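You operate a simulated robot arm through the tools that you are given. There is no shell and no other tool.

You run a simulated robot arm. Do the job below in one go: nothing can be reset, and whatever is moved stays where it is left.

TASK
Slow the engine, then stop it by the stop lever.
Fine: once it stands, fuel tap and water tap shut, head wheel to start.

It is judged by the outcome, as a careful person would: the job done as asked, and still so three seconds after it is handed in. It fails if anything else is knocked over, pushed out of place, dropped, spilled or broken.

THE ROBOT
A 6-joint arm with a two-finger gripper, fixed in place. Base frame: the origin is on the floor under the middle of its stand, x ahead of it, y to its left, z up. Units: cm, degrees, N and s.
With the tool pointing down near the work surface it reaches from about 14 to 70 cm from the base axis. Its first joint turns from -166.0 to 166.0 degrees. Payload 2.45 kg.
Tool frame: the origin (TCP) lies between the finger pads and is the grasp point; the fingertips stand 2 cm ahead of it; z points along the fingers, y is the line along which they close. The gripper opens to 14 cm; its body begins 16.8 cm behind the TCP.
Orientation is that of the tool frame in the base frame, as a unit quaternion [w, x, y, z]. With the fingers straight down and closing along the base's y, the tool's x points along the base's -x, its y along +y and its z along -z.

THE INTERFACE
- The arm moves only by the tool step_arm. Its arguments are lists of equal length, an entry for each row: "linear": the shift along the tool's x, y, z in units of 500 mm (1.0 is 500 mm), a list of three; "turn": the turn, a rotation vector about the tool's x, y, z in units of 180 degrees (1.0 is 180 degrees), a list of three. In form: {"linear": [[dx, dy, dz], ...], "turn": [[rx, ry, rz], ...]}. A call has 1 to 20 rows; each row is the pose to reach, as a shift and turn from the pose commanded when the call began, along the tool's axes at that moment. "grip" is the gripper command, from -1 (shut) to 1 (fully open), values between in proportion, set as the call begins (left out, the last holds). A call with a number of a shift or a turn outside -1 to 1 is refused whole. Each row takes 0.2 s and may step no farther than 5 cm and 8.6 degrees from the row before; otherwise, or with a gripper value out of range, the whole call is refused. A pose out of reach is approached as far as the arm can. The call stops where the force on the tool passes 40 N (or 10 N more than at its start, if that is more) or the arm is blocked; 0.2 s more then pass. Each finger travels about 4.5 cm/s and halts on what it meets, pressing with about 29 N; the grip force reading is that of the motor and also rises with nothing between the fingers. The clock runs only during rows and for 0.2 s after the last one: add rows that repeat a pose to give the fingers time. It gives the time, the measured TCP pose, the force on the tool (base axes), the opening and the grip force at its end, in the units of the frame above (readings bear some noise), with the torque about the TCP (base axes, N m) and any sound that the robot's microphone picked up, and new pictures: "views" is both (left out), scene, wrist or none.
- Cameras (640 x 400 px; columns grow to the right, rows downward): "scene" is fixed at [23.68, -50.76, 177.09]; the picture's right is [0.06, -1.00, 0.00], its down [-0.89, -0.06, -0.45] and it looks along [0.45, 0.03, -0.90] (base axes); focal length 248 px, centre (320, 200). "wrist" rides on the gripper at [7.8, 1.1, -20.9] in the tool frame; the picture's right is [-0.14, 0.99, 0.00], its down [-0.92, -0.13, -0.37] and it looks along [-0.37, -0.05, 0.93] (tool axes); focal length 280 px, centre (320, 200).
- raise_lower(by): moves the trunk up (or, below 0, down) by that many cm; the arm rides with it, the base frame stays. It gives what a move gives, with no picture.
- measure_at(camera, pixels): there is no depth. For up to 12 entries [column, row, z] of the newest picture of that camera ("zoom" is the newest enlarged one), the place [x, y] in the base frame at which the ray of that pixel passes the height z, good to about 0.2 cm, but the place of the scene camera against the robot may be out by one fixed shift of up to 2.5 cm in any direction. No time passes.
- inspect(camera, box): a new picture of the part [left, top, right, bottom] of that camera's present view, enlarged. No time passes.
- finish_job(): hands the job in; it is judged then, once.

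Leave the gripper open and the arm clear of the work at the hand-in unless told otherwise.

The tools are called after "Request:" by a JSON object that holds its "name" and its "arguments". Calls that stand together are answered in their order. step_arm: Moves the arm, as the interface text tells. Its arguments: {"type":"object","properties":{"linear":{"type":"array","items":{"type":"array","items":{"type":"number"}}},"turn":{"type":"array","items":{"type":"array","items":{"type":"number"}}},"grip":{"type":"number"},"views":{"type":"string","enum":["both","scene","wrist","none"]}},"required":["linear","turn"]} The other tools are called the same way: raise_lower (by) moves the trunk up or down; measure_at (camera, pixels) gives the place at which the rays of pixels pass given heights; inspect (camera, box) takes an enlarged picture of a part of a camera's view; finish_job () hands the job in.

At the start:

```text
time: 0.0
ee_pos: [32.75, -36.7, 150.59]
tool_rot: [0.0, 0.0, 1.0, 0.0]
wrist_force: [-0.5, 0.0, -0.4]
wrist_torque: [0.03, 0.04, 0.0]
width: 14.01
grip_force: 0.0
trunk travel left (down, up): [-17.5, 5.5]
```

scene: 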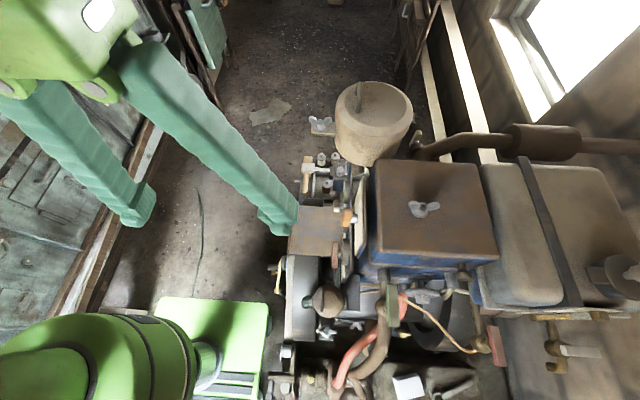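
wrist: 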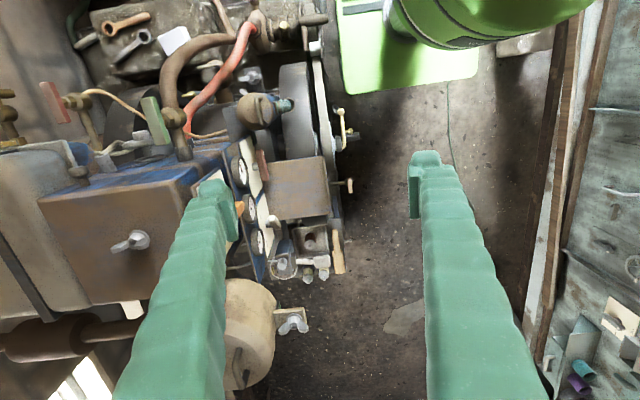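

I'll start by looking closely at the engine in both cameras before I move anything.

Request:
{"name": "inspect", "arguments": {"camera": "scene", "box": [260, 70, 420, 170]}}

Request:
{"name": "inspect", "arguments": {"camera": "scene", "box": [260, 160, 420, 260]}}

Request:
{"name": "inspect", "arguments": {"camera": "scene", "box": [260, 250, 420, 350]}}

Request:
{"name": "inspect", "arguments": {"camera": "scene", "box": [380, 250, 640, 400]}}

Request:
{"name": "inspect", "arguments": {"camera": "wrist", "box": [220, 60, 380, 160]}}

Request:
{"name": "inspect", "arguments": {"camera": "wrist", "box": [220, 140, 380, 300]}}

Request:
{"name": "inspect", "arguments": {"camera": "wrist", "box": [0, 0, 240, 150]}}

Request:
{"name": "inspect", "arguments": {"camera": "scene", "box": [250, 300, 490, 400]}}

```text
4.00 times, centred on (340, 120) of scene
```

zoom: 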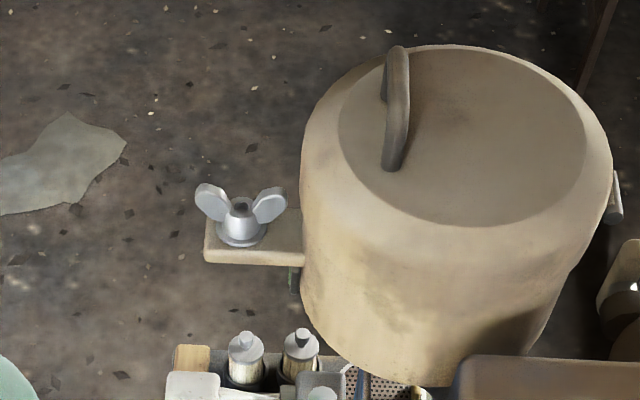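

```text
4.00 times, centred on (340, 210) of scene
```

zoom: 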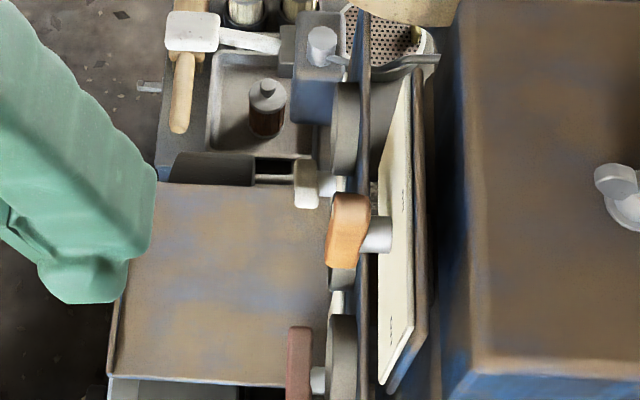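

```text
4.00 times, centred on (340, 300) of scene
```

zoom: 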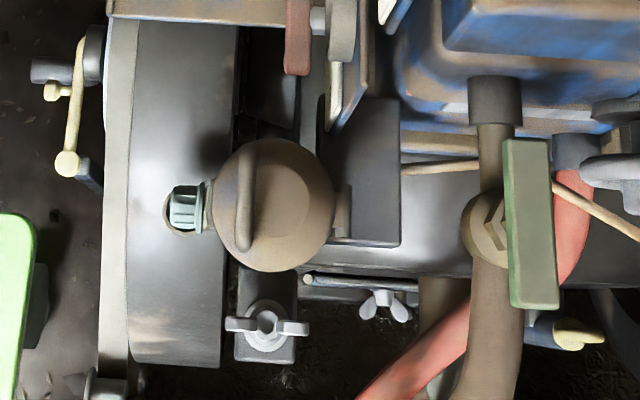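

```text
2.46 times, centred on (510, 325) of scene
```

zoom: 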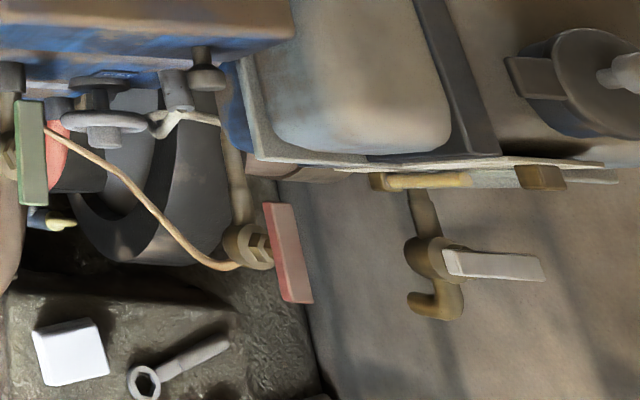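

```text
4.00 times, centred on (300, 110) of wrist
```

zoom: 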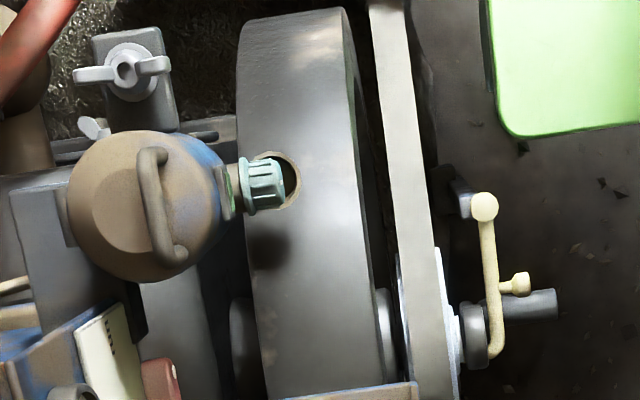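

```text
2.50 times, centred on (300, 220) of wrist
```

zoom: 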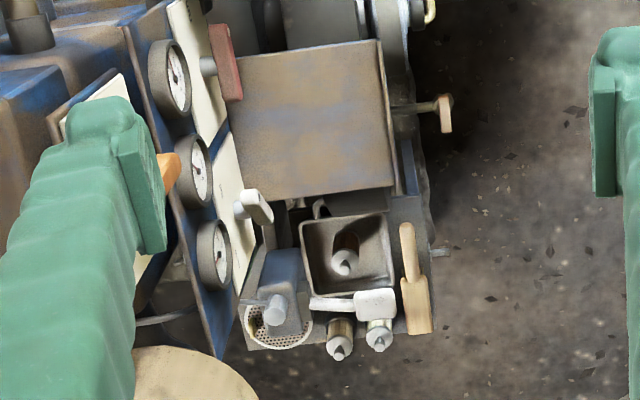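

```text
2.67 times, centred on (120, 75) of wrist
```

zoom: 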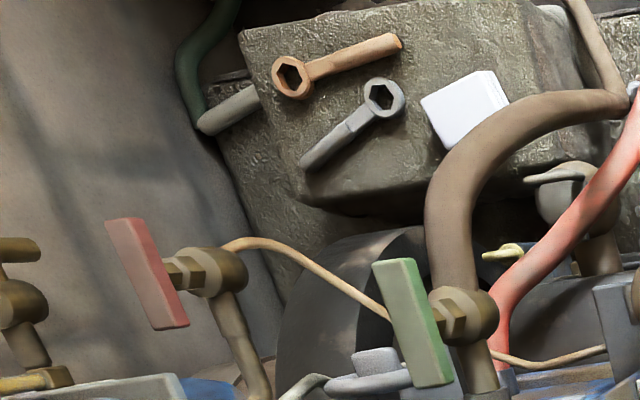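

```text
2.67 times, centred on (370, 350) of scene
```

zoom: 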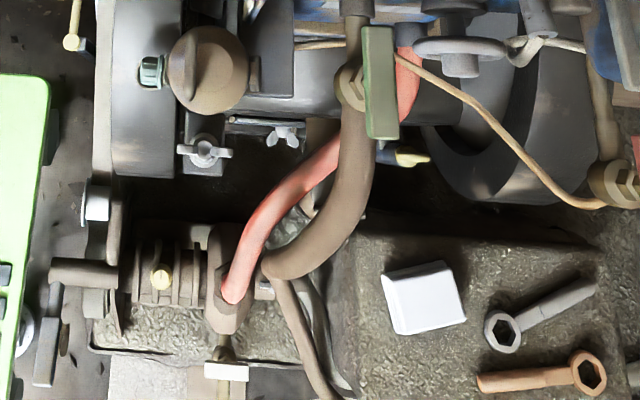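

I see a panel with gauges and coloured levers around scene (345,210), and taps near (390,305) and (495,345). I'll zoom in further to look for labels and marks.

Request:
{"name": "inspect", "arguments": {"camera": "scene", "box": [330, 180, 378, 210]}}

Request:
{"name": "inspect", "arguments": {"camera": "scene", "box": [330, 205, 378, 235]}}

Request:
{"name": "inspect", "arguments": {"camera": "scene", "box": [320, 230, 384, 270]}}

Request:
{"name": "inspect", "arguments": {"camera": "scene", "box": [376, 260, 472, 320]}}

Request:
{"name": "inspect", "arguments": {"camera": "wrist", "box": [220, 140, 284, 180]}}

Request:
{"name": "inspect", "arguments": {"camera": "wrist", "box": [220, 180, 316, 240]}}

Request:
{"name": "inspect", "arguments": {"camera": "wrist", "box": [228, 220, 356, 300]}}

Request:
{"name": "inspect", "arguments": {"camera": "wrist", "box": [60, 120, 156, 180]}}

```text
13.33 times, centred on (354, 195) of scene
```

zoom: 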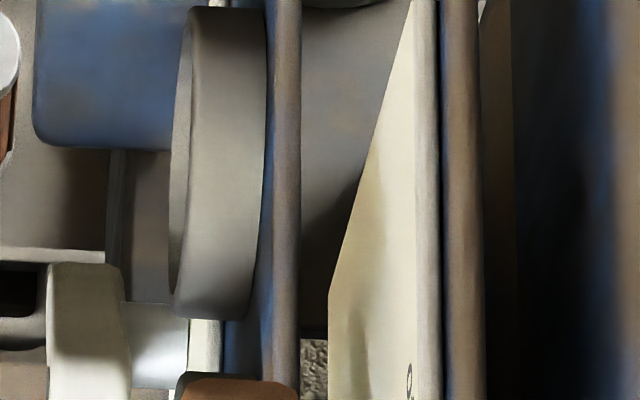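

```text
13.33 times, centred on (354, 220) of scene
```

zoom: 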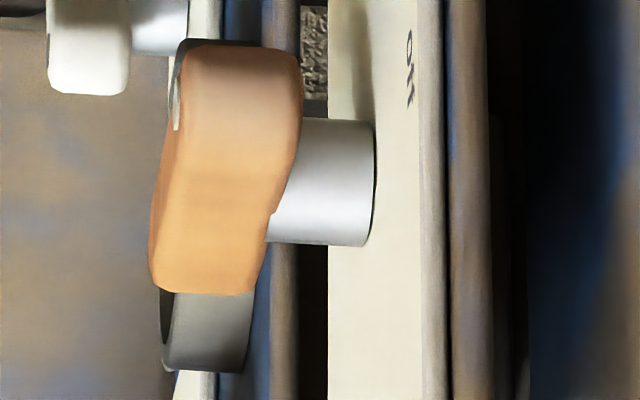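

```text
10.00 times, centred on (352, 250) of scene
```

zoom: 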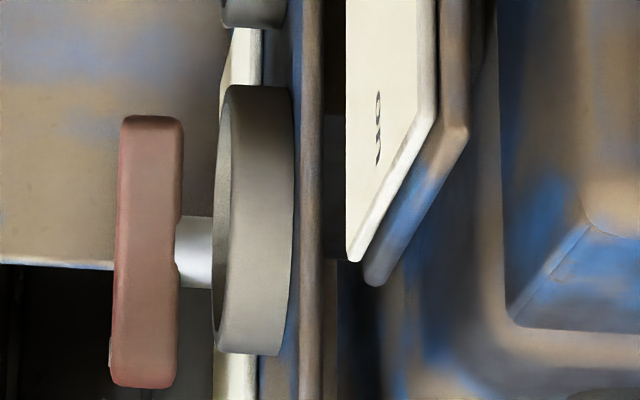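

```text
6.67 times, centred on (424, 290) of scene
```

zoom: 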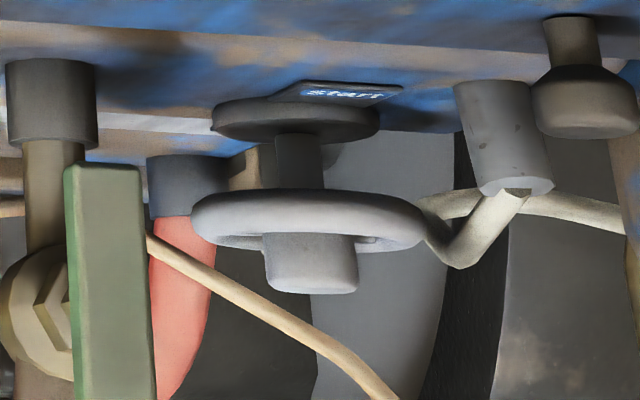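

```text
10.00 times, centred on (252, 160) of wrist
```

zoom: 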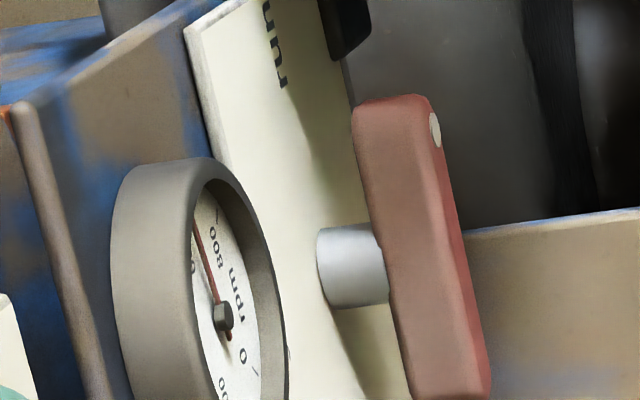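

```text
6.67 times, centred on (268, 210) of wrist
```

zoom: 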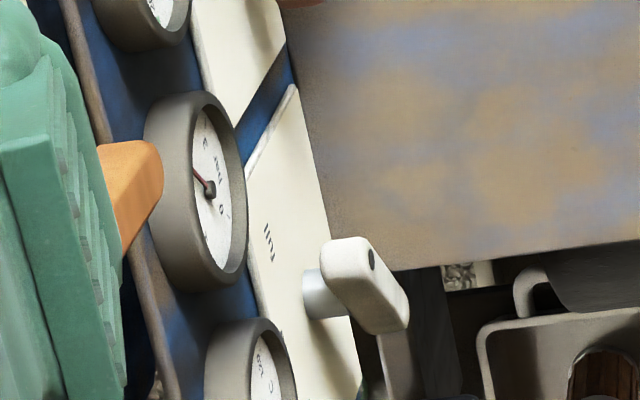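

```text
5.00 times, centred on (292, 260) of wrist
```

zoom: 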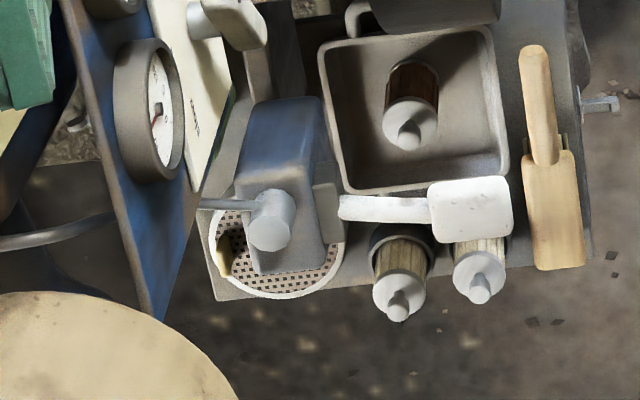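

```text
6.67 times, centred on (108, 150) of wrist
```

zoom: 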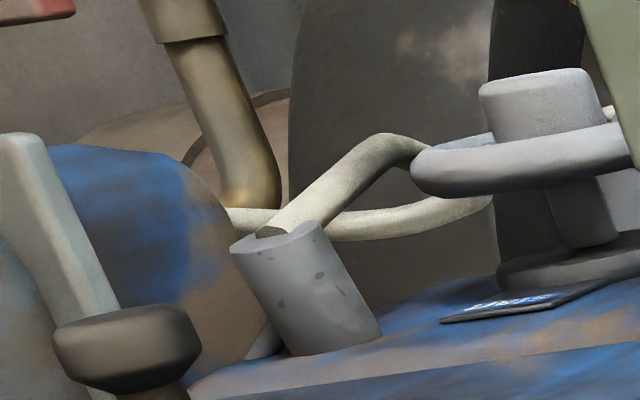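

The head wheel, with a "start" plate, is at scene (425,293). The panel has rpm and other gauges, plus red, orange and white levers. The panel faces +y, so I'll swing the wrist camera to the left of the engine and tilt it to read the panel, staying well above everything.

Request:
{"name": "step_arm", "arguments": {"linear": [[-0.0146, 0.0096, 0.0409], [-0.0293, 0.0191, 0.0817], [-0.0439, 0.0287, 0.1226], [-0.0586, 0.0383, 0.1634], [-0.0732, 0.0479, 0.2043], [-0.0878, 0.0574, 0.2451], [-0.1025, 0.067, 0.286], [-0.1171, 0.0766, 0.3269], [-0.1318, 0.0861, 0.3677], [-0.1464, 0.0957, 0.4086], [-0.161, 0.1053, 0.4495], [-0.1757, 0.1148, 0.4903], [-0.1903, 0.1244, 0.5312], [-0.205, 0.134, 0.572]], "turn": [[0.02156, 0.02156, -0.0308], [0.04313, 0.04313, -0.0616], [0.06469, 0.06469, -0.0924], [0.08626, 0.08626, -0.1232], [0.10782, 0.10782, -0.154], [0.12939, 0.12939, -0.1848], [0.15095, 0.15095, -0.2156], [0.17251, 0.17251, -0.2464], [0.19408, 0.19408, -0.2772], [0.21564, 0.21564, -0.308], [0.23721, 0.23721, -0.3388], [0.25877, 0.25877, -0.3696], [0.28034, 0.28034, -0.4004], [0.3019, 0.3019, -0.4312]]}}

```text
time: 3.0
ee_pos: [43.2, -30.14, 121.77]
tool_rot: [0.406, 0.58, -0.577, 0.407]
wrist_force: [0.2, 0.1, 0.2]
wrist_torque: [-0.02, -0.01, -0.03]
width: 14.0
grip_force: 0.0
trunk travel left (down, up): [-17.5, 5.5]
```

scene: 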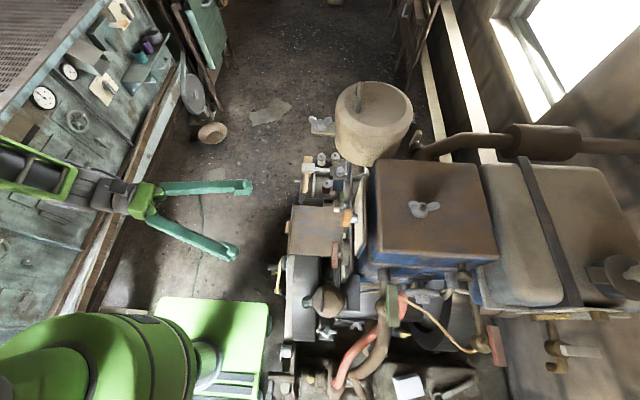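
wrist: 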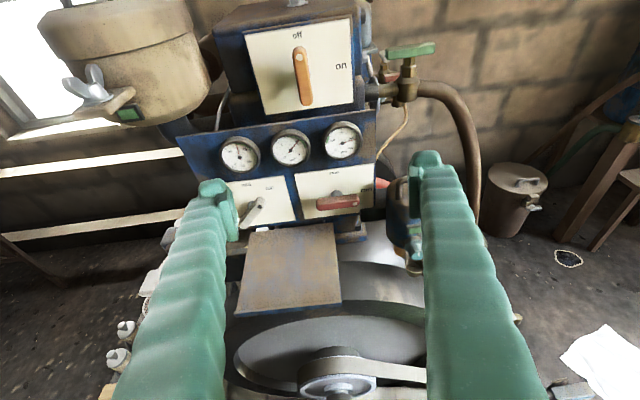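

The panel shows clearly now. I'll zoom in on its labels, gauges and taps.

Request:
{"name": "inspect", "arguments": {"camera": "wrist", "box": [210, 120, 386, 230]}}

Request:
{"name": "inspect", "arguments": {"camera": "wrist", "box": [235, 15, 363, 115]}}

Request:
{"name": "inspect", "arguments": {"camera": "wrist", "box": [220, 165, 380, 225]}}

Request:
{"name": "inspect", "arguments": {"camera": "wrist", "box": [355, 20, 483, 100]}}

Request:
{"name": "inspect", "arguments": {"camera": "wrist", "box": [480, 100, 640, 260]}}

Request:
{"name": "inspect", "arguments": {"camera": "wrist", "box": [380, 120, 508, 220]}}

Request:
{"name": "inspect", "arguments": {"camera": "wrist", "box": [230, 220, 430, 400]}}

Request:
{"name": "inspect", "arguments": {"camera": "scene", "box": [0, 0, 240, 160]}}

```text
3.64 times, centred on (298, 175) of wrist
```

zoom: 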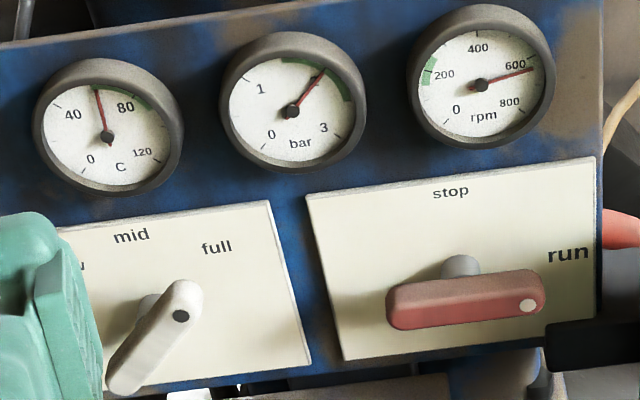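

```text
4.00 times, centred on (299, 65) of wrist
```

zoom: 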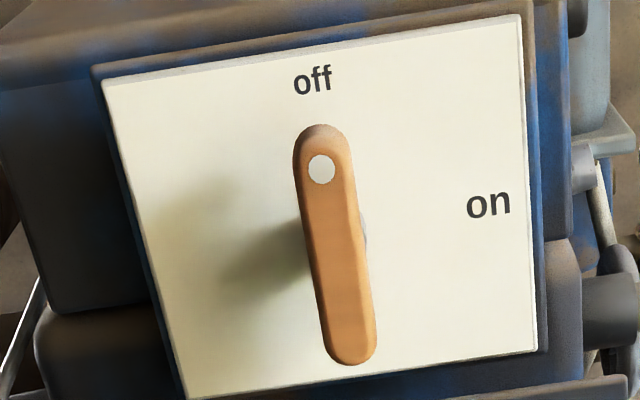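

```text
4.00 times, centred on (300, 195) of wrist
```

zoom: 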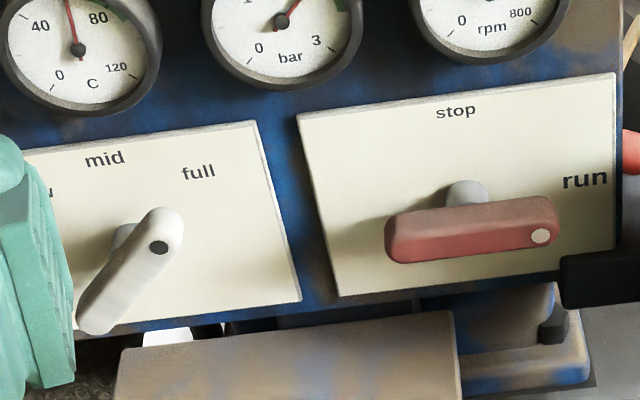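

```text
5.00 times, centred on (419, 60) of wrist
```

zoom: 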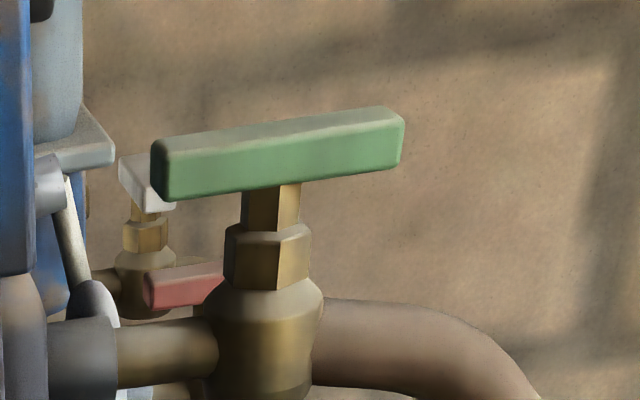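

```text
2.50 times, centred on (560, 180) of wrist
```

zoom: 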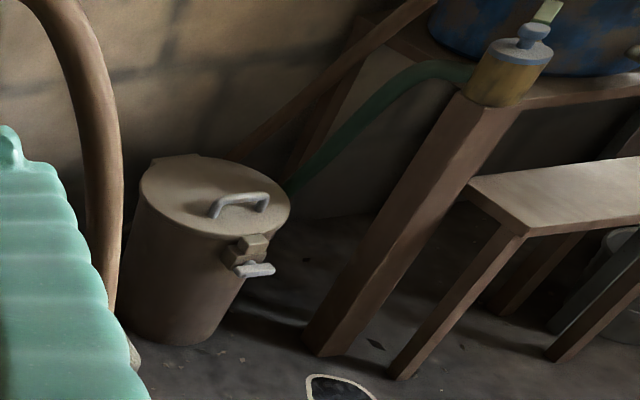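

```text
4.00 times, centred on (444, 170) of wrist
```

zoom: 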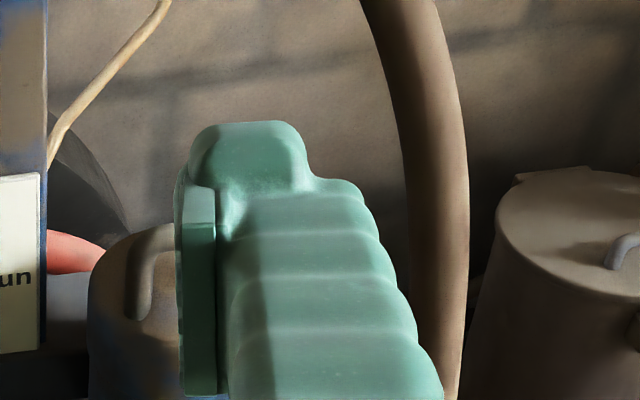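

```text
2.22 times, centred on (330, 310) of wrist
```

zoom: 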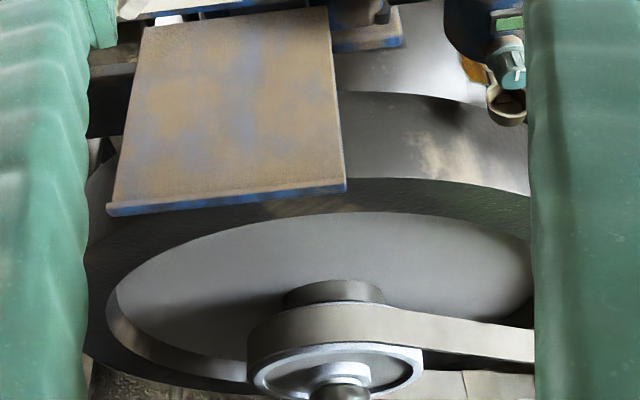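

```text
2.50 times, centred on (120, 80) of scene
```

zoom: 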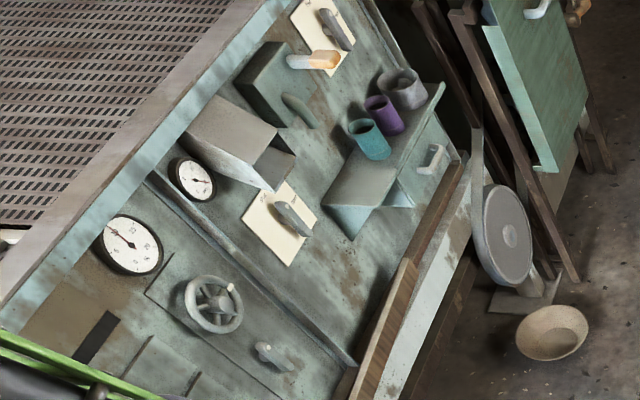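

Reading the panel:
- **White lever:** (…w / mid / full), now at "full", with the rpm at about 650. This is the speed lever.
- **Red lever:** (stop / run), now at "run".
- **Orange lever:** an off/on switch that isn't part of this job.

I'll move the camera 12 cm in +x. That shows the whole speed plate and gives a second view for triangulation.

Request:
{"name": "step_arm", "arguments": {"linear": [[0, -0.08, 0], [0, -0.16, 0], [0, -0.24, 0]], "turn": [[0, 0, 0], [0, 0, 0], [0, 0, 0]]}}

Request:
{"name": "inspect", "arguments": {"camera": "wrist", "box": [270, 120, 430, 220]}}

```text
time: 3.8
ee_pos: [54.93, -29.66, 121.7]
tool_rot: [-0.406, -0.579, 0.579, -0.405]
wrist_force: [0.3, -0.6, -0.6]
wrist_torque: [-0.03, 0.01, -0.02]
width: 14.0
grip_force: 0.0
trunk travel left (down, up): [-17.5, 5.5]
```

scene: 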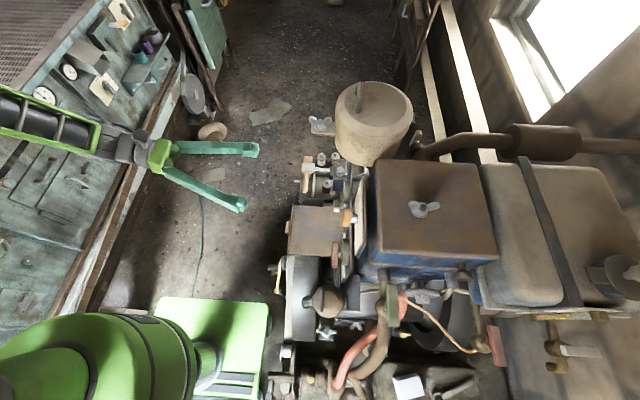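
wrist: 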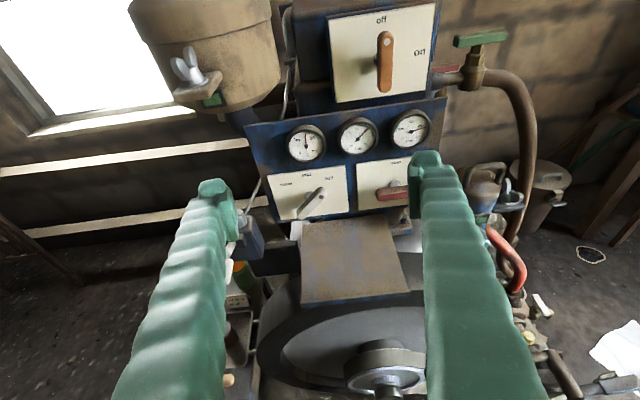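

```text
4.00 times, centred on (350, 170) of wrist
```

zoom: 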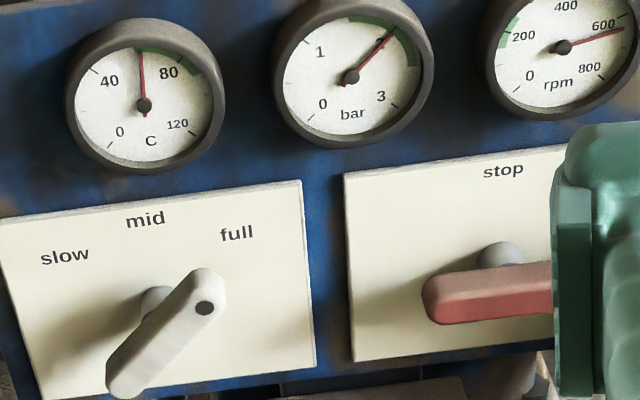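

Triangulating the two views puts the vertical panel at y≈-56.3. The white lever centre is at about (58.6,-53.6,99), pointing 45° toward "full", and the red lever centre is at about (41.4,-53.6,99), pointing to "run". The sheet below them is at z≈90.5. I'll close the gripper to about 5 cm and turn it horizontal, square to the white lever, well out in front of it.

Request:
{"name": "step_arm", "arguments": {"linear": [[-0.046, -0.0092, 0.0389], [-0.092, -0.0184, 0.0779], [-0.1379, -0.0275, 0.1168], [-0.1839, -0.0367, 0.1557], [-0.2299, -0.0459, 0.1946], [-0.2759, -0.0551, 0.2336], [-0.3218, -0.0642, 0.2725], [-0.3678, -0.0734, 0.3114], [-0.3678, -0.0734, 0.3114]], "turn": [[0.0055, 0.0132, 0.0309], [0.0109, 0.0263, 0.0618], [0.0164, 0.0395, 0.0927], [0.0218, 0.0526, 0.1237], [0.0273, 0.0658, 0.1546], [0.0327, 0.0789, 0.1855], [0.0382, 0.0921, 0.2164], [0.0436, 0.1052, 0.2473], [0.0436, 0.1052, 0.2473]], "grip": -0.3}}

```text
time: 5.8
ee_pos: [58.53, -38.13, 99.49]
tool_rot: [-0.27, -0.271, 0.653, -0.653]
wrist_force: [0.4, -0.2, -0.8]
wrist_torque: [0.04, -0.02, 0.0]
width: 4.9
grip_force: 0.1
trunk travel left (down, up): [-17.5, 5.5]
```

scene: 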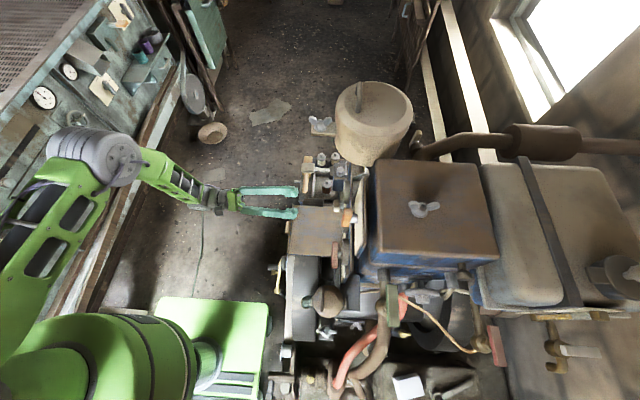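
wrist: 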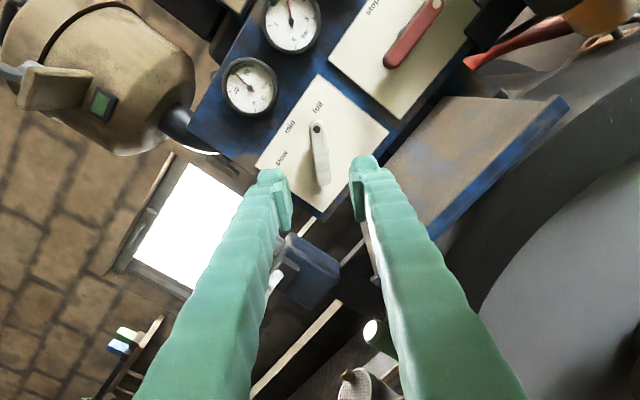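

The lever sits between the open fingers in the wrist view, centred at about (320,154). A point 15.5 cm ahead of the grasp point projects to (320,153), so the aim is good. I'll advance 10 cm along the tool first and look again.

Request:
{"name": "step_arm", "arguments": {"linear": [[0, 0, 0.07], [0, 0, 0.14], [0, 0, 0.2], [0, 0, 0.2]], "turn": [[0, 0, 0], [0, 0, 0], [0, 0, 0], [0, 0, 0]]}}

Request:
{"name": "inspect", "arguments": {"camera": "wrist", "box": [240, 90, 400, 230]}}

Request:
{"name": "inspect", "arguments": {"camera": "scene", "box": [260, 160, 380, 260]}}

```text
time: 6.8
ee_pos: [58.63, -48.48, 99.46]
tool_rot: [-0.271, -0.27, 0.655, -0.652]
wrist_force: [0.0, -0.3, 0.8]
wrist_torque: [-0.02, -0.03, 0.03]
width: 4.9
grip_force: 0.1
trunk travel left (down, up): [-17.5, 5.5]
```

scene: 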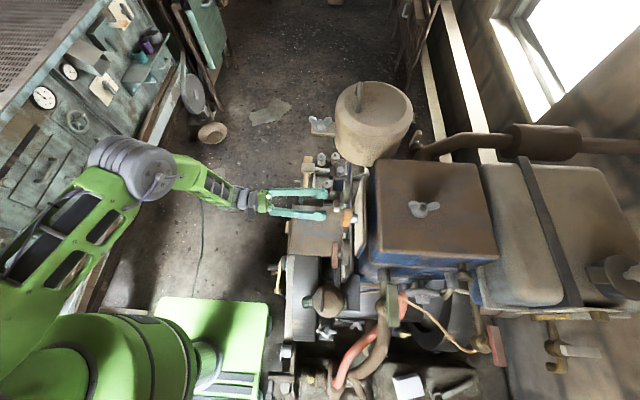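
wrist: 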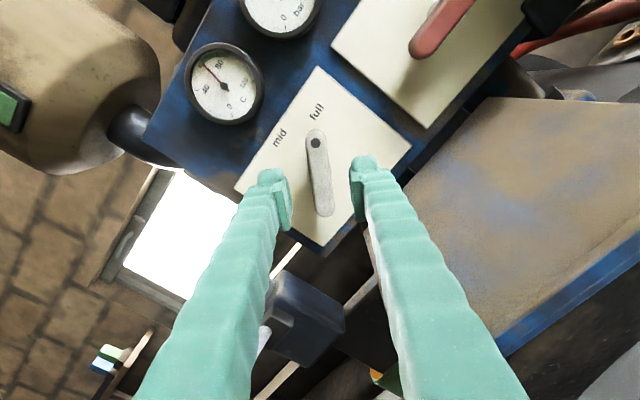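

```text
2.86 times, centred on (320, 160) of wrist
```

zoom: 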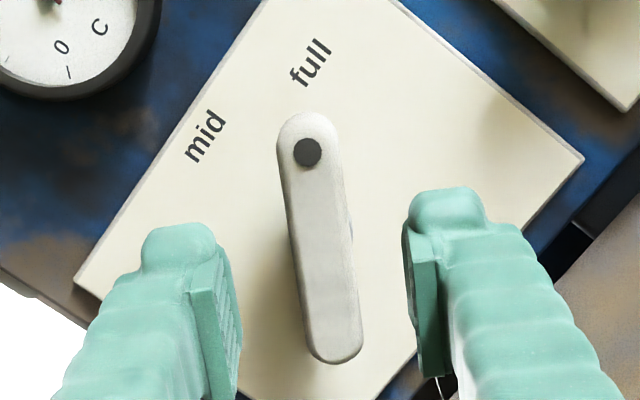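

```text
4.00 times, centred on (320, 210) of scene
```

zoom: 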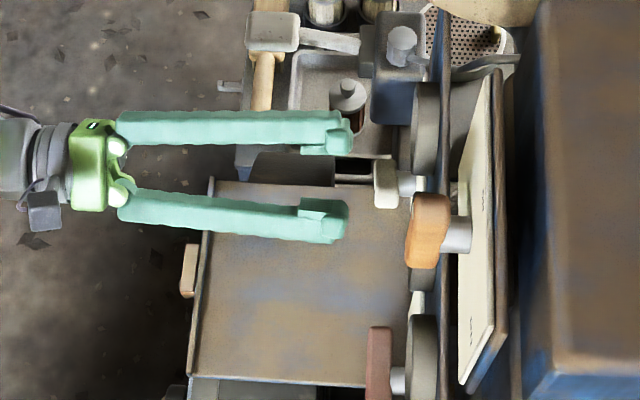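

The lever is centred between the fingers and lined up with them. I'll advance 4.7 cm so the pads straddle the bar, with the tips stopping about 1 cm short of the plate.

Request:
{"name": "step_arm", "arguments": {"linear": [[0, 0, 0.035], [0, 0, 0.07], [0, 0, 0.094], [0, 0, 0.094]], "turn": [[0, 0, 0], [0, 0, 0], [0, 0, 0], [0, 0, 0]]}}

Request:
{"name": "inspect", "arguments": {"camera": "wrist", "box": [240, 90, 400, 230]}}

Request:
{"name": "inspect", "arguments": {"camera": "scene", "box": [300, 170, 380, 230]}}

```text
time: 7.8
ee_pos: [58.72, -53.24, 99.31]
tool_rot: [0.271, 0.272, -0.652, 0.653]
wrist_force: [-0.4, -0.6, 0.5]
wrist_torque: [0.03, 0.02, 0.01]
width: 4.9
grip_force: 0.1
trunk travel left (down, up): [-17.5, 5.5]
```

scene: 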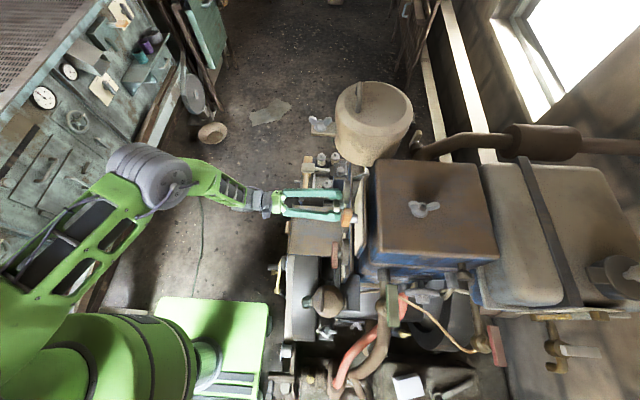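
wrist: 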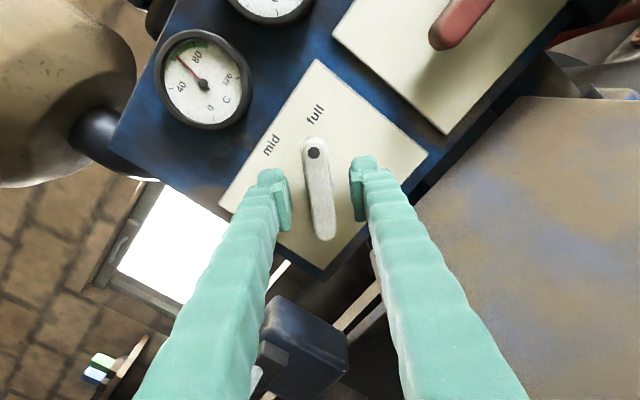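

```text
2.86 times, centred on (320, 160) of wrist
```

zoom: 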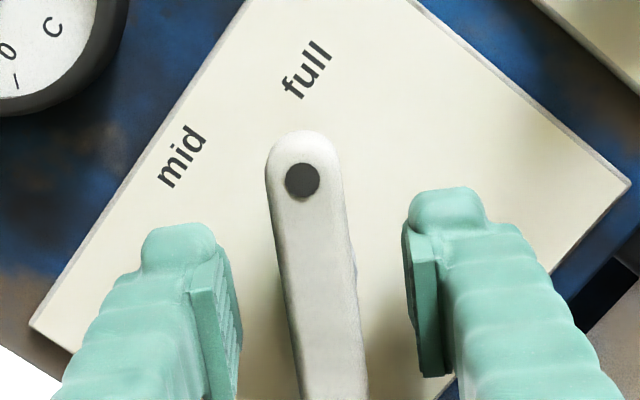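

```text
6.67 times, centred on (340, 200) of scene
```

zoom: 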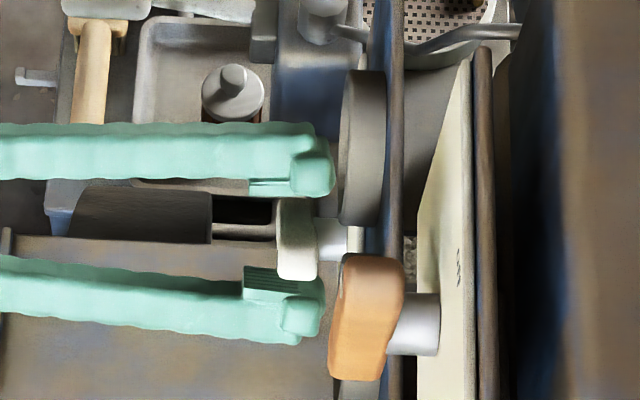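

The fingertips straddle the lever bar (scene zoom columns 278-318), clear of the plate and gauges. I'll close on it now.

Request:
{"name": "step_arm", "arguments": {"linear": [[0, 0, 0], [0, 0, 0], [0, 0, 0], [0, 0, 0], [0, 0, 0]], "turn": [[0, 0, 0], [0, 0, 0], [0, 0, 0], [0, 0, 0], [0, 0, 0]], "grip": -1, "views": "wrist"}}

```text
time: 9.0
ee_pos: [58.76, -53.09, 99.23]
tool_rot: [-0.271, -0.27, 0.654, -0.653]
wrist_force: [-3.4, 8.8, -4.2]
wrist_torque: [-0.05, 0.02, -0.12]
width: 1.89
grip_force: 44.2
trunk travel left (down, up): [-17.5, 5.5]
```

wrist: 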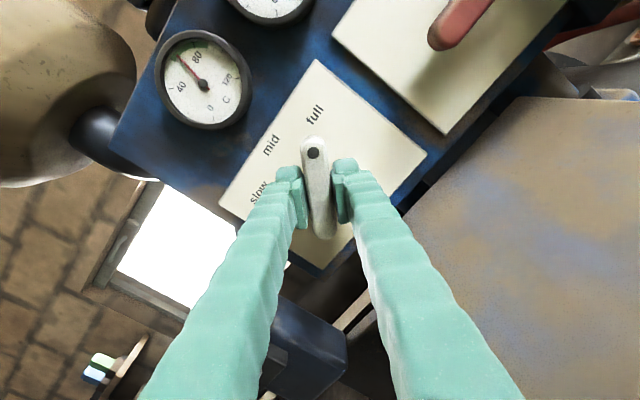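

I have the bar at 1.89 cm. I'll turn it about the tool axis toward "mid", anticlockwise as seen from the front, 45° first.

Request:
{"name": "step_arm", "arguments": {"linear": [[0, 0, 0], [0, 0, 0], [0, 0, 0], [0, 0, 0], [0, 0, 0], [0, 0, 0]], "turn": [[0, 0, -0.0417], [0, 0, -0.0833], [0, 0, -0.125], [0, 0, -0.1667], [0, 0, -0.2083], [0, 0, -0.25]], "views": "wrist"}}

Request:
{"name": "inspect", "arguments": {"camera": "wrist", "box": [220, 40, 420, 240]}}

```text
time: 10.4
ee_pos: [58.43, -53.02, 99.2]
tool_rot: [0.501, 0.502, -0.499, 0.498]
wrist_force: [-17.7, 17.3, -18.1]
wrist_torque: [-0.39, -0.06, -0.2]
width: 1.91
grip_force: 44.7
trunk travel left (down, up): [-17.5, 5.5]
```

wrist: 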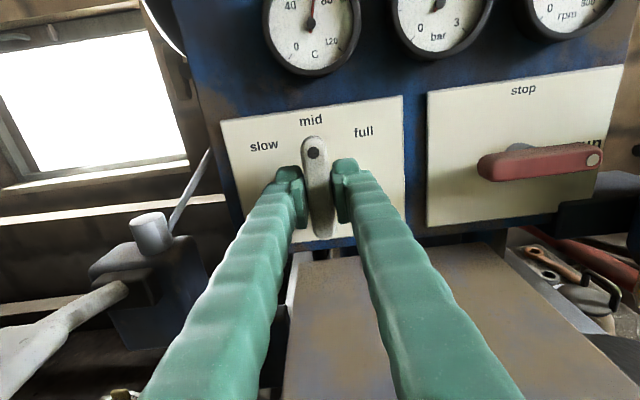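

```text
2.00 times, centred on (320, 140) of wrist
```

zoom: 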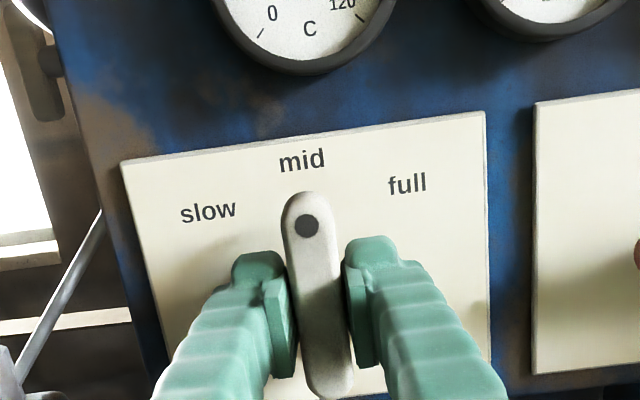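

The lever is at "mid". The tool reads about 30 N because the hub is slightly off my rotation centre. I'll ease the tool a few millimetres along that force before turning further.

Request:
{"name": "step_arm", "arguments": {"linear": [[-0.003, 0.003, -0.002], [-0.006, 0.006, -0.004]], "turn": [[0, 0, 0], [0, 0, 0]], "views": "none"}}

```text
time: 11.0
ee_pos: [58.31, -53.07, 99.06]
tool_rot: [0.5, 0.499, -0.5, 0.5]
wrist_force: [-7.7, -0.6, -10.0]
wrist_torque: [0.59, 0.0, -0.02]
width: 1.92
grip_force: 44.5
trunk travel left (down, up): [-17.5, 5.5]
```

The force dropped as expected. I'll ease a little more and turn another 45° toward "slow".

Request:
{"name": "step_arm", "arguments": {"linear": [[-0.005, 0.004, 0], [-0.005, 0.004, 0], [-0.005, 0.004, 0], [-0.005, 0.004, 0], [-0.005, 0.004, 0], [-0.005, 0.004, 0], [-0.005, 0.004, 0]], "turn": [[0, 0, 0], [0, 0, -0.0417], [0, 0, -0.0833], [0, 0, -0.125], [0, 0, -0.1667], [0, 0, -0.2083], [0, 0, -0.25]], "views": "wrist"}}

Request:
{"name": "inspect", "arguments": {"camera": "wrist", "box": [220, 60, 420, 260]}}

```text
time: 12.6
ee_pos: [58.16, -52.87, 99.24]
tool_rot: [0.655, 0.65, -0.27, 0.273]
wrist_force: [5.7, -21.4, 33.1]
wrist_torque: [-0.27, -0.05, 0.17]
width: 1.95
grip_force: 43.9
trunk travel left (down, up): [-17.5, 5.5]
```

wrist: 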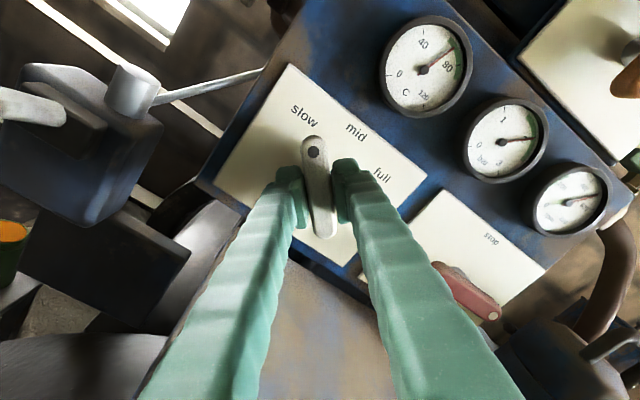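

```text
2.00 times, centred on (320, 160) of wrist
```

zoom: 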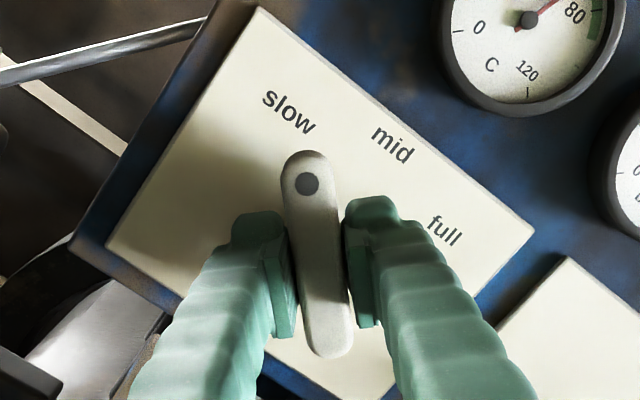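

The lever points at "slow", about 3° short of the label centre. I'll relieve the force by shifting up and slightly in, and turn 4° more.

Request:
{"name": "step_arm", "arguments": {"linear": [[0.004, 0.004, 0.002], [0.007, 0.007, 0.004], [0.007, 0.007, 0.004], [0.007, 0.007, 0.004]], "turn": [[0, 0, 0], [0, 0, 0], [0, 0, -0.011], [0, 0, -0.022]], "views": "wrist"}}

Request:
{"name": "inspect", "arguments": {"camera": "wrist", "box": [220, 60, 420, 260]}}

Request:
{"name": "inspect", "arguments": {"camera": "wrist", "box": [520, 140, 620, 240]}}

```text
time: 13.6
ee_pos: [58.17, -52.88, 99.22]
tool_rot: [0.661, 0.663, -0.247, 0.248]
wrist_force: [5.3, 13.5, 7.1]
wrist_torque: [0.07, -1.4, -0.07]
width: 2.0
grip_force: 44.7
trunk travel left (down, up): [-17.5, 5.5]
```

wrist: 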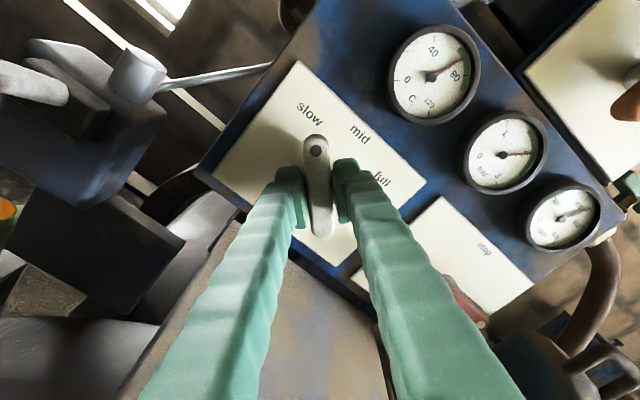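

```text
2.00 times, centred on (320, 160) of wrist
```

zoom: 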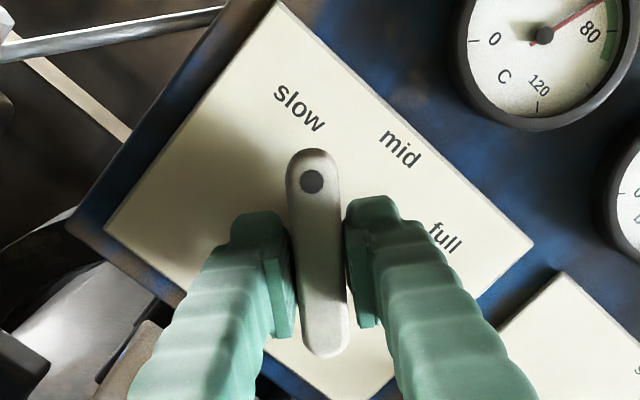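

```text
4.00 times, centred on (570, 190) of wrist
```

zoom: 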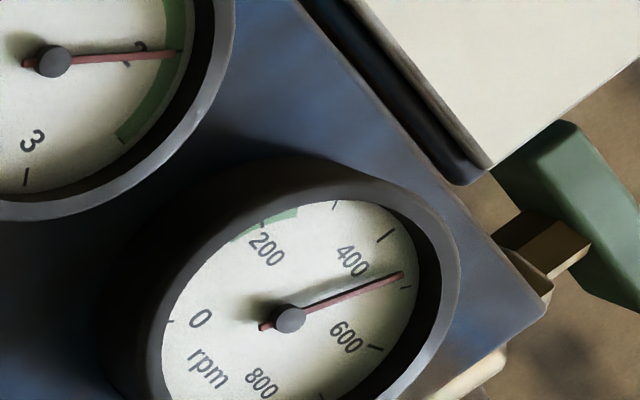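

The torque of -1.4 N·m says the lever is at its "slow" end stop, and the rpm is falling (about 500 now). I'll release the twist slightly, open the fingers to about 5 cm and back straight out.

Request:
{"name": "step_arm", "arguments": {"linear": [[0, 0, 0], [0, 0, 0], [0, 0, 0], [0, 0, 0], [0, 0, 0]], "turn": [[0, 0, 0.006], [0, 0, 0.01], [0, 0, 0.01], [0, 0, 0.01], [0, 0, 0.01]], "grip": -0.4, "views": "wrist"}}

Request:
{"name": "inspect", "arguments": {"camera": "wrist", "box": [220, 60, 420, 260]}}

```text
time: 14.8
ee_pos: [58.09, -53.11, 99.37]
tool_rot: [0.658, 0.658, -0.258, 0.258]
wrist_force: [-0.1, -0.2, -0.8]
wrist_torque: [0.01, 0.01, 0.01]
width: 4.21
grip_force: 0.0
trunk travel left (down, up): [-17.5, 5.5]
```

wrist: 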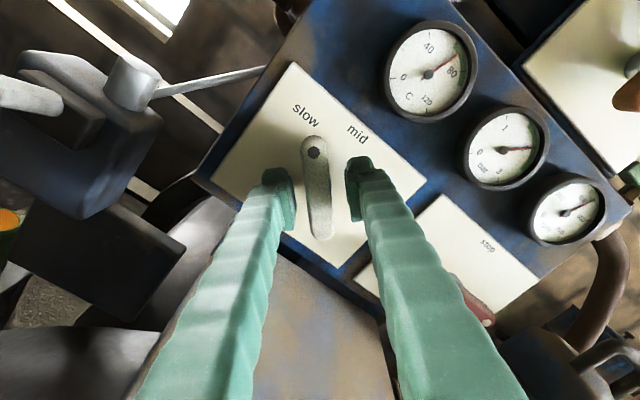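

```text
2.00 times, centred on (320, 160) of wrist
```

zoom: 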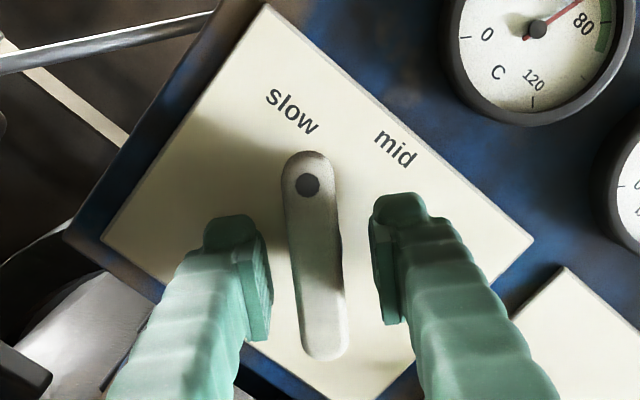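

The lever stays at "slow". I'll back straight out, then slide sideways in front of the red lever and level the camera to read the rpm.

Request:
{"name": "step_arm", "arguments": {"linear": [[0, 0, -0.08], [0, 0, -0.16], [-0.0317, 0.0296, -0.22], [-0.0633, 0.0591, -0.26], [-0.095, 0.0887, -0.26], [-0.1267, 0.1183, -0.26], [-0.1583, 0.1478, -0.26], [-0.19, 0.1774, -0.26], [-0.19, 0.1774, -0.26]], "turn": [[0, 0, 0], [0, 0, 0], [0, 0, 0.0435], [0, 0, 0.087], [0, 0, 0.1305], [0, 0, 0.174], [0, 0, 0.2175], [0, 0, 0.261], [0, 0, 0.261]]}}

Request:
{"name": "inspect", "arguments": {"camera": "wrist", "box": [200, 0, 440, 240]}}

```text
time: 16.8
ee_pos: [45.13, -40.3, 99.35]
tool_rot: [0.5, 0.501, -0.499, 0.5]
wrist_force: [0.4, 0.9, -1.1]
wrist_torque: [-0.01, 0.05, 0.0]
width: 4.2
grip_force: 0.1
trunk travel left (down, up): [-17.5, 5.5]
```

scene: 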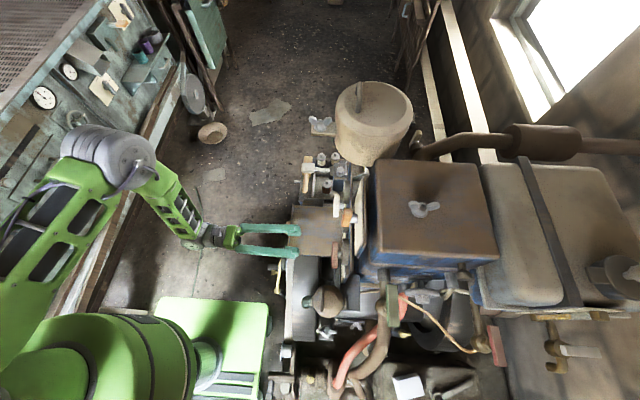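
wrist: 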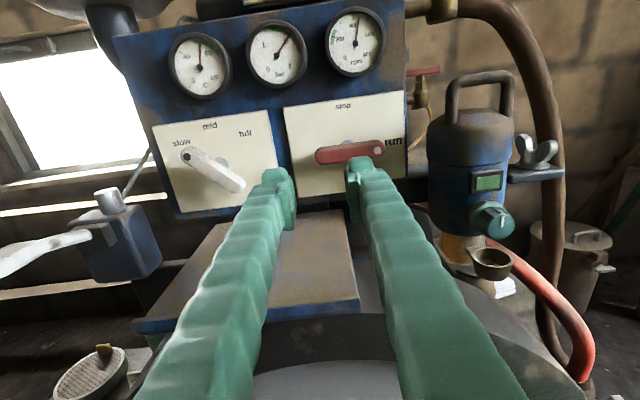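

```text
1.67 times, centred on (320, 120) of wrist
```

zoom: 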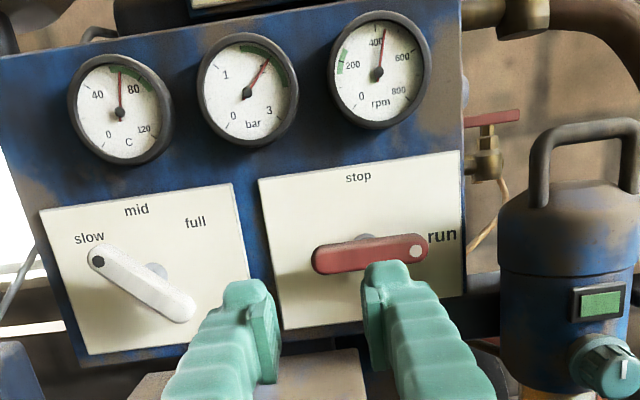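

The white lever rests at "slow" and the rpm is falling, at about 430 now. The red lever centre works out to (41.35,-53.4,99.3) and the bar is horizontal. I'll roll the gripper 90° and centre it in front of that lever, which also gives the engine time to slow.

Request:
{"name": "step_arm", "arguments": {"linear": [[0, 0.0069, 0], [0, 0.0138, 0], [0, 0.0207, 0], [0, 0.0276, 0], [0, 0.0345, 0], [0, 0.0415, 0], [0, 0.0484, 0], [0, 0.0553, 0], [0, 0.0622, 0], [0, 0.0691, 0], [0, 0.076, 0], [0, 0.076, 0]], "turn": [[0, 0, 0.04545], [0, 0, 0.0909], [0, 0, 0.13636], [0, 0, 0.18182], [0, 0, 0.22727], [0, 0, 0.27273], [0, 0, 0.31818], [0, 0, 0.36364], [0, 0, 0.40909], [0, 0, 0.45455], [0, 0, 0.5], [0, 0, 0.5]]}}

Request:
{"name": "inspect", "arguments": {"camera": "wrist", "box": [200, 40, 440, 240]}}

```text
time: 19.4
ee_pos: [41.4, -40.21, 99.3]
tool_rot: [0.0, 0.001, -0.707, 0.707]
wrist_force: [0.4, -0.2, 0.5]
wrist_torque: [0.02, -0.03, 0.01]
width: 4.21
grip_force: 0.0
trunk travel left (down, up): [-17.5, 5.5]
```

scene: 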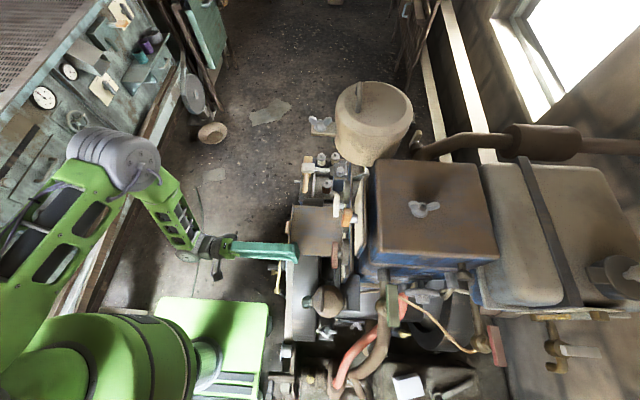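
wrist: 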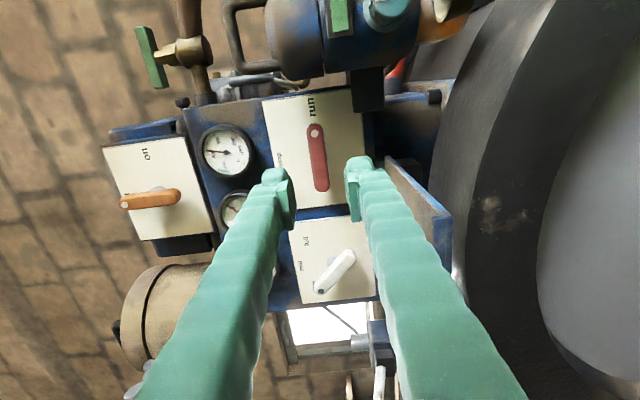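

```text
2.00 times, centred on (320, 140) of wrist
```

zoom: 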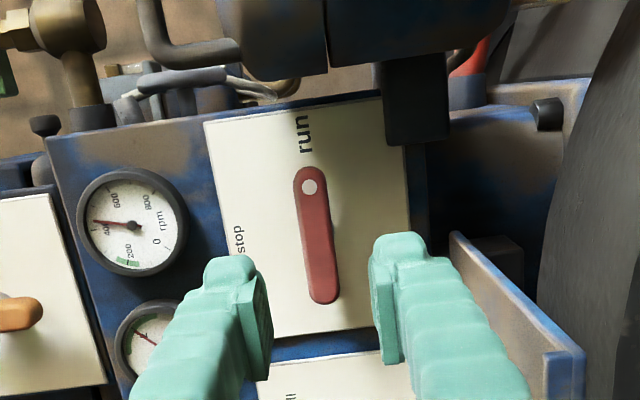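

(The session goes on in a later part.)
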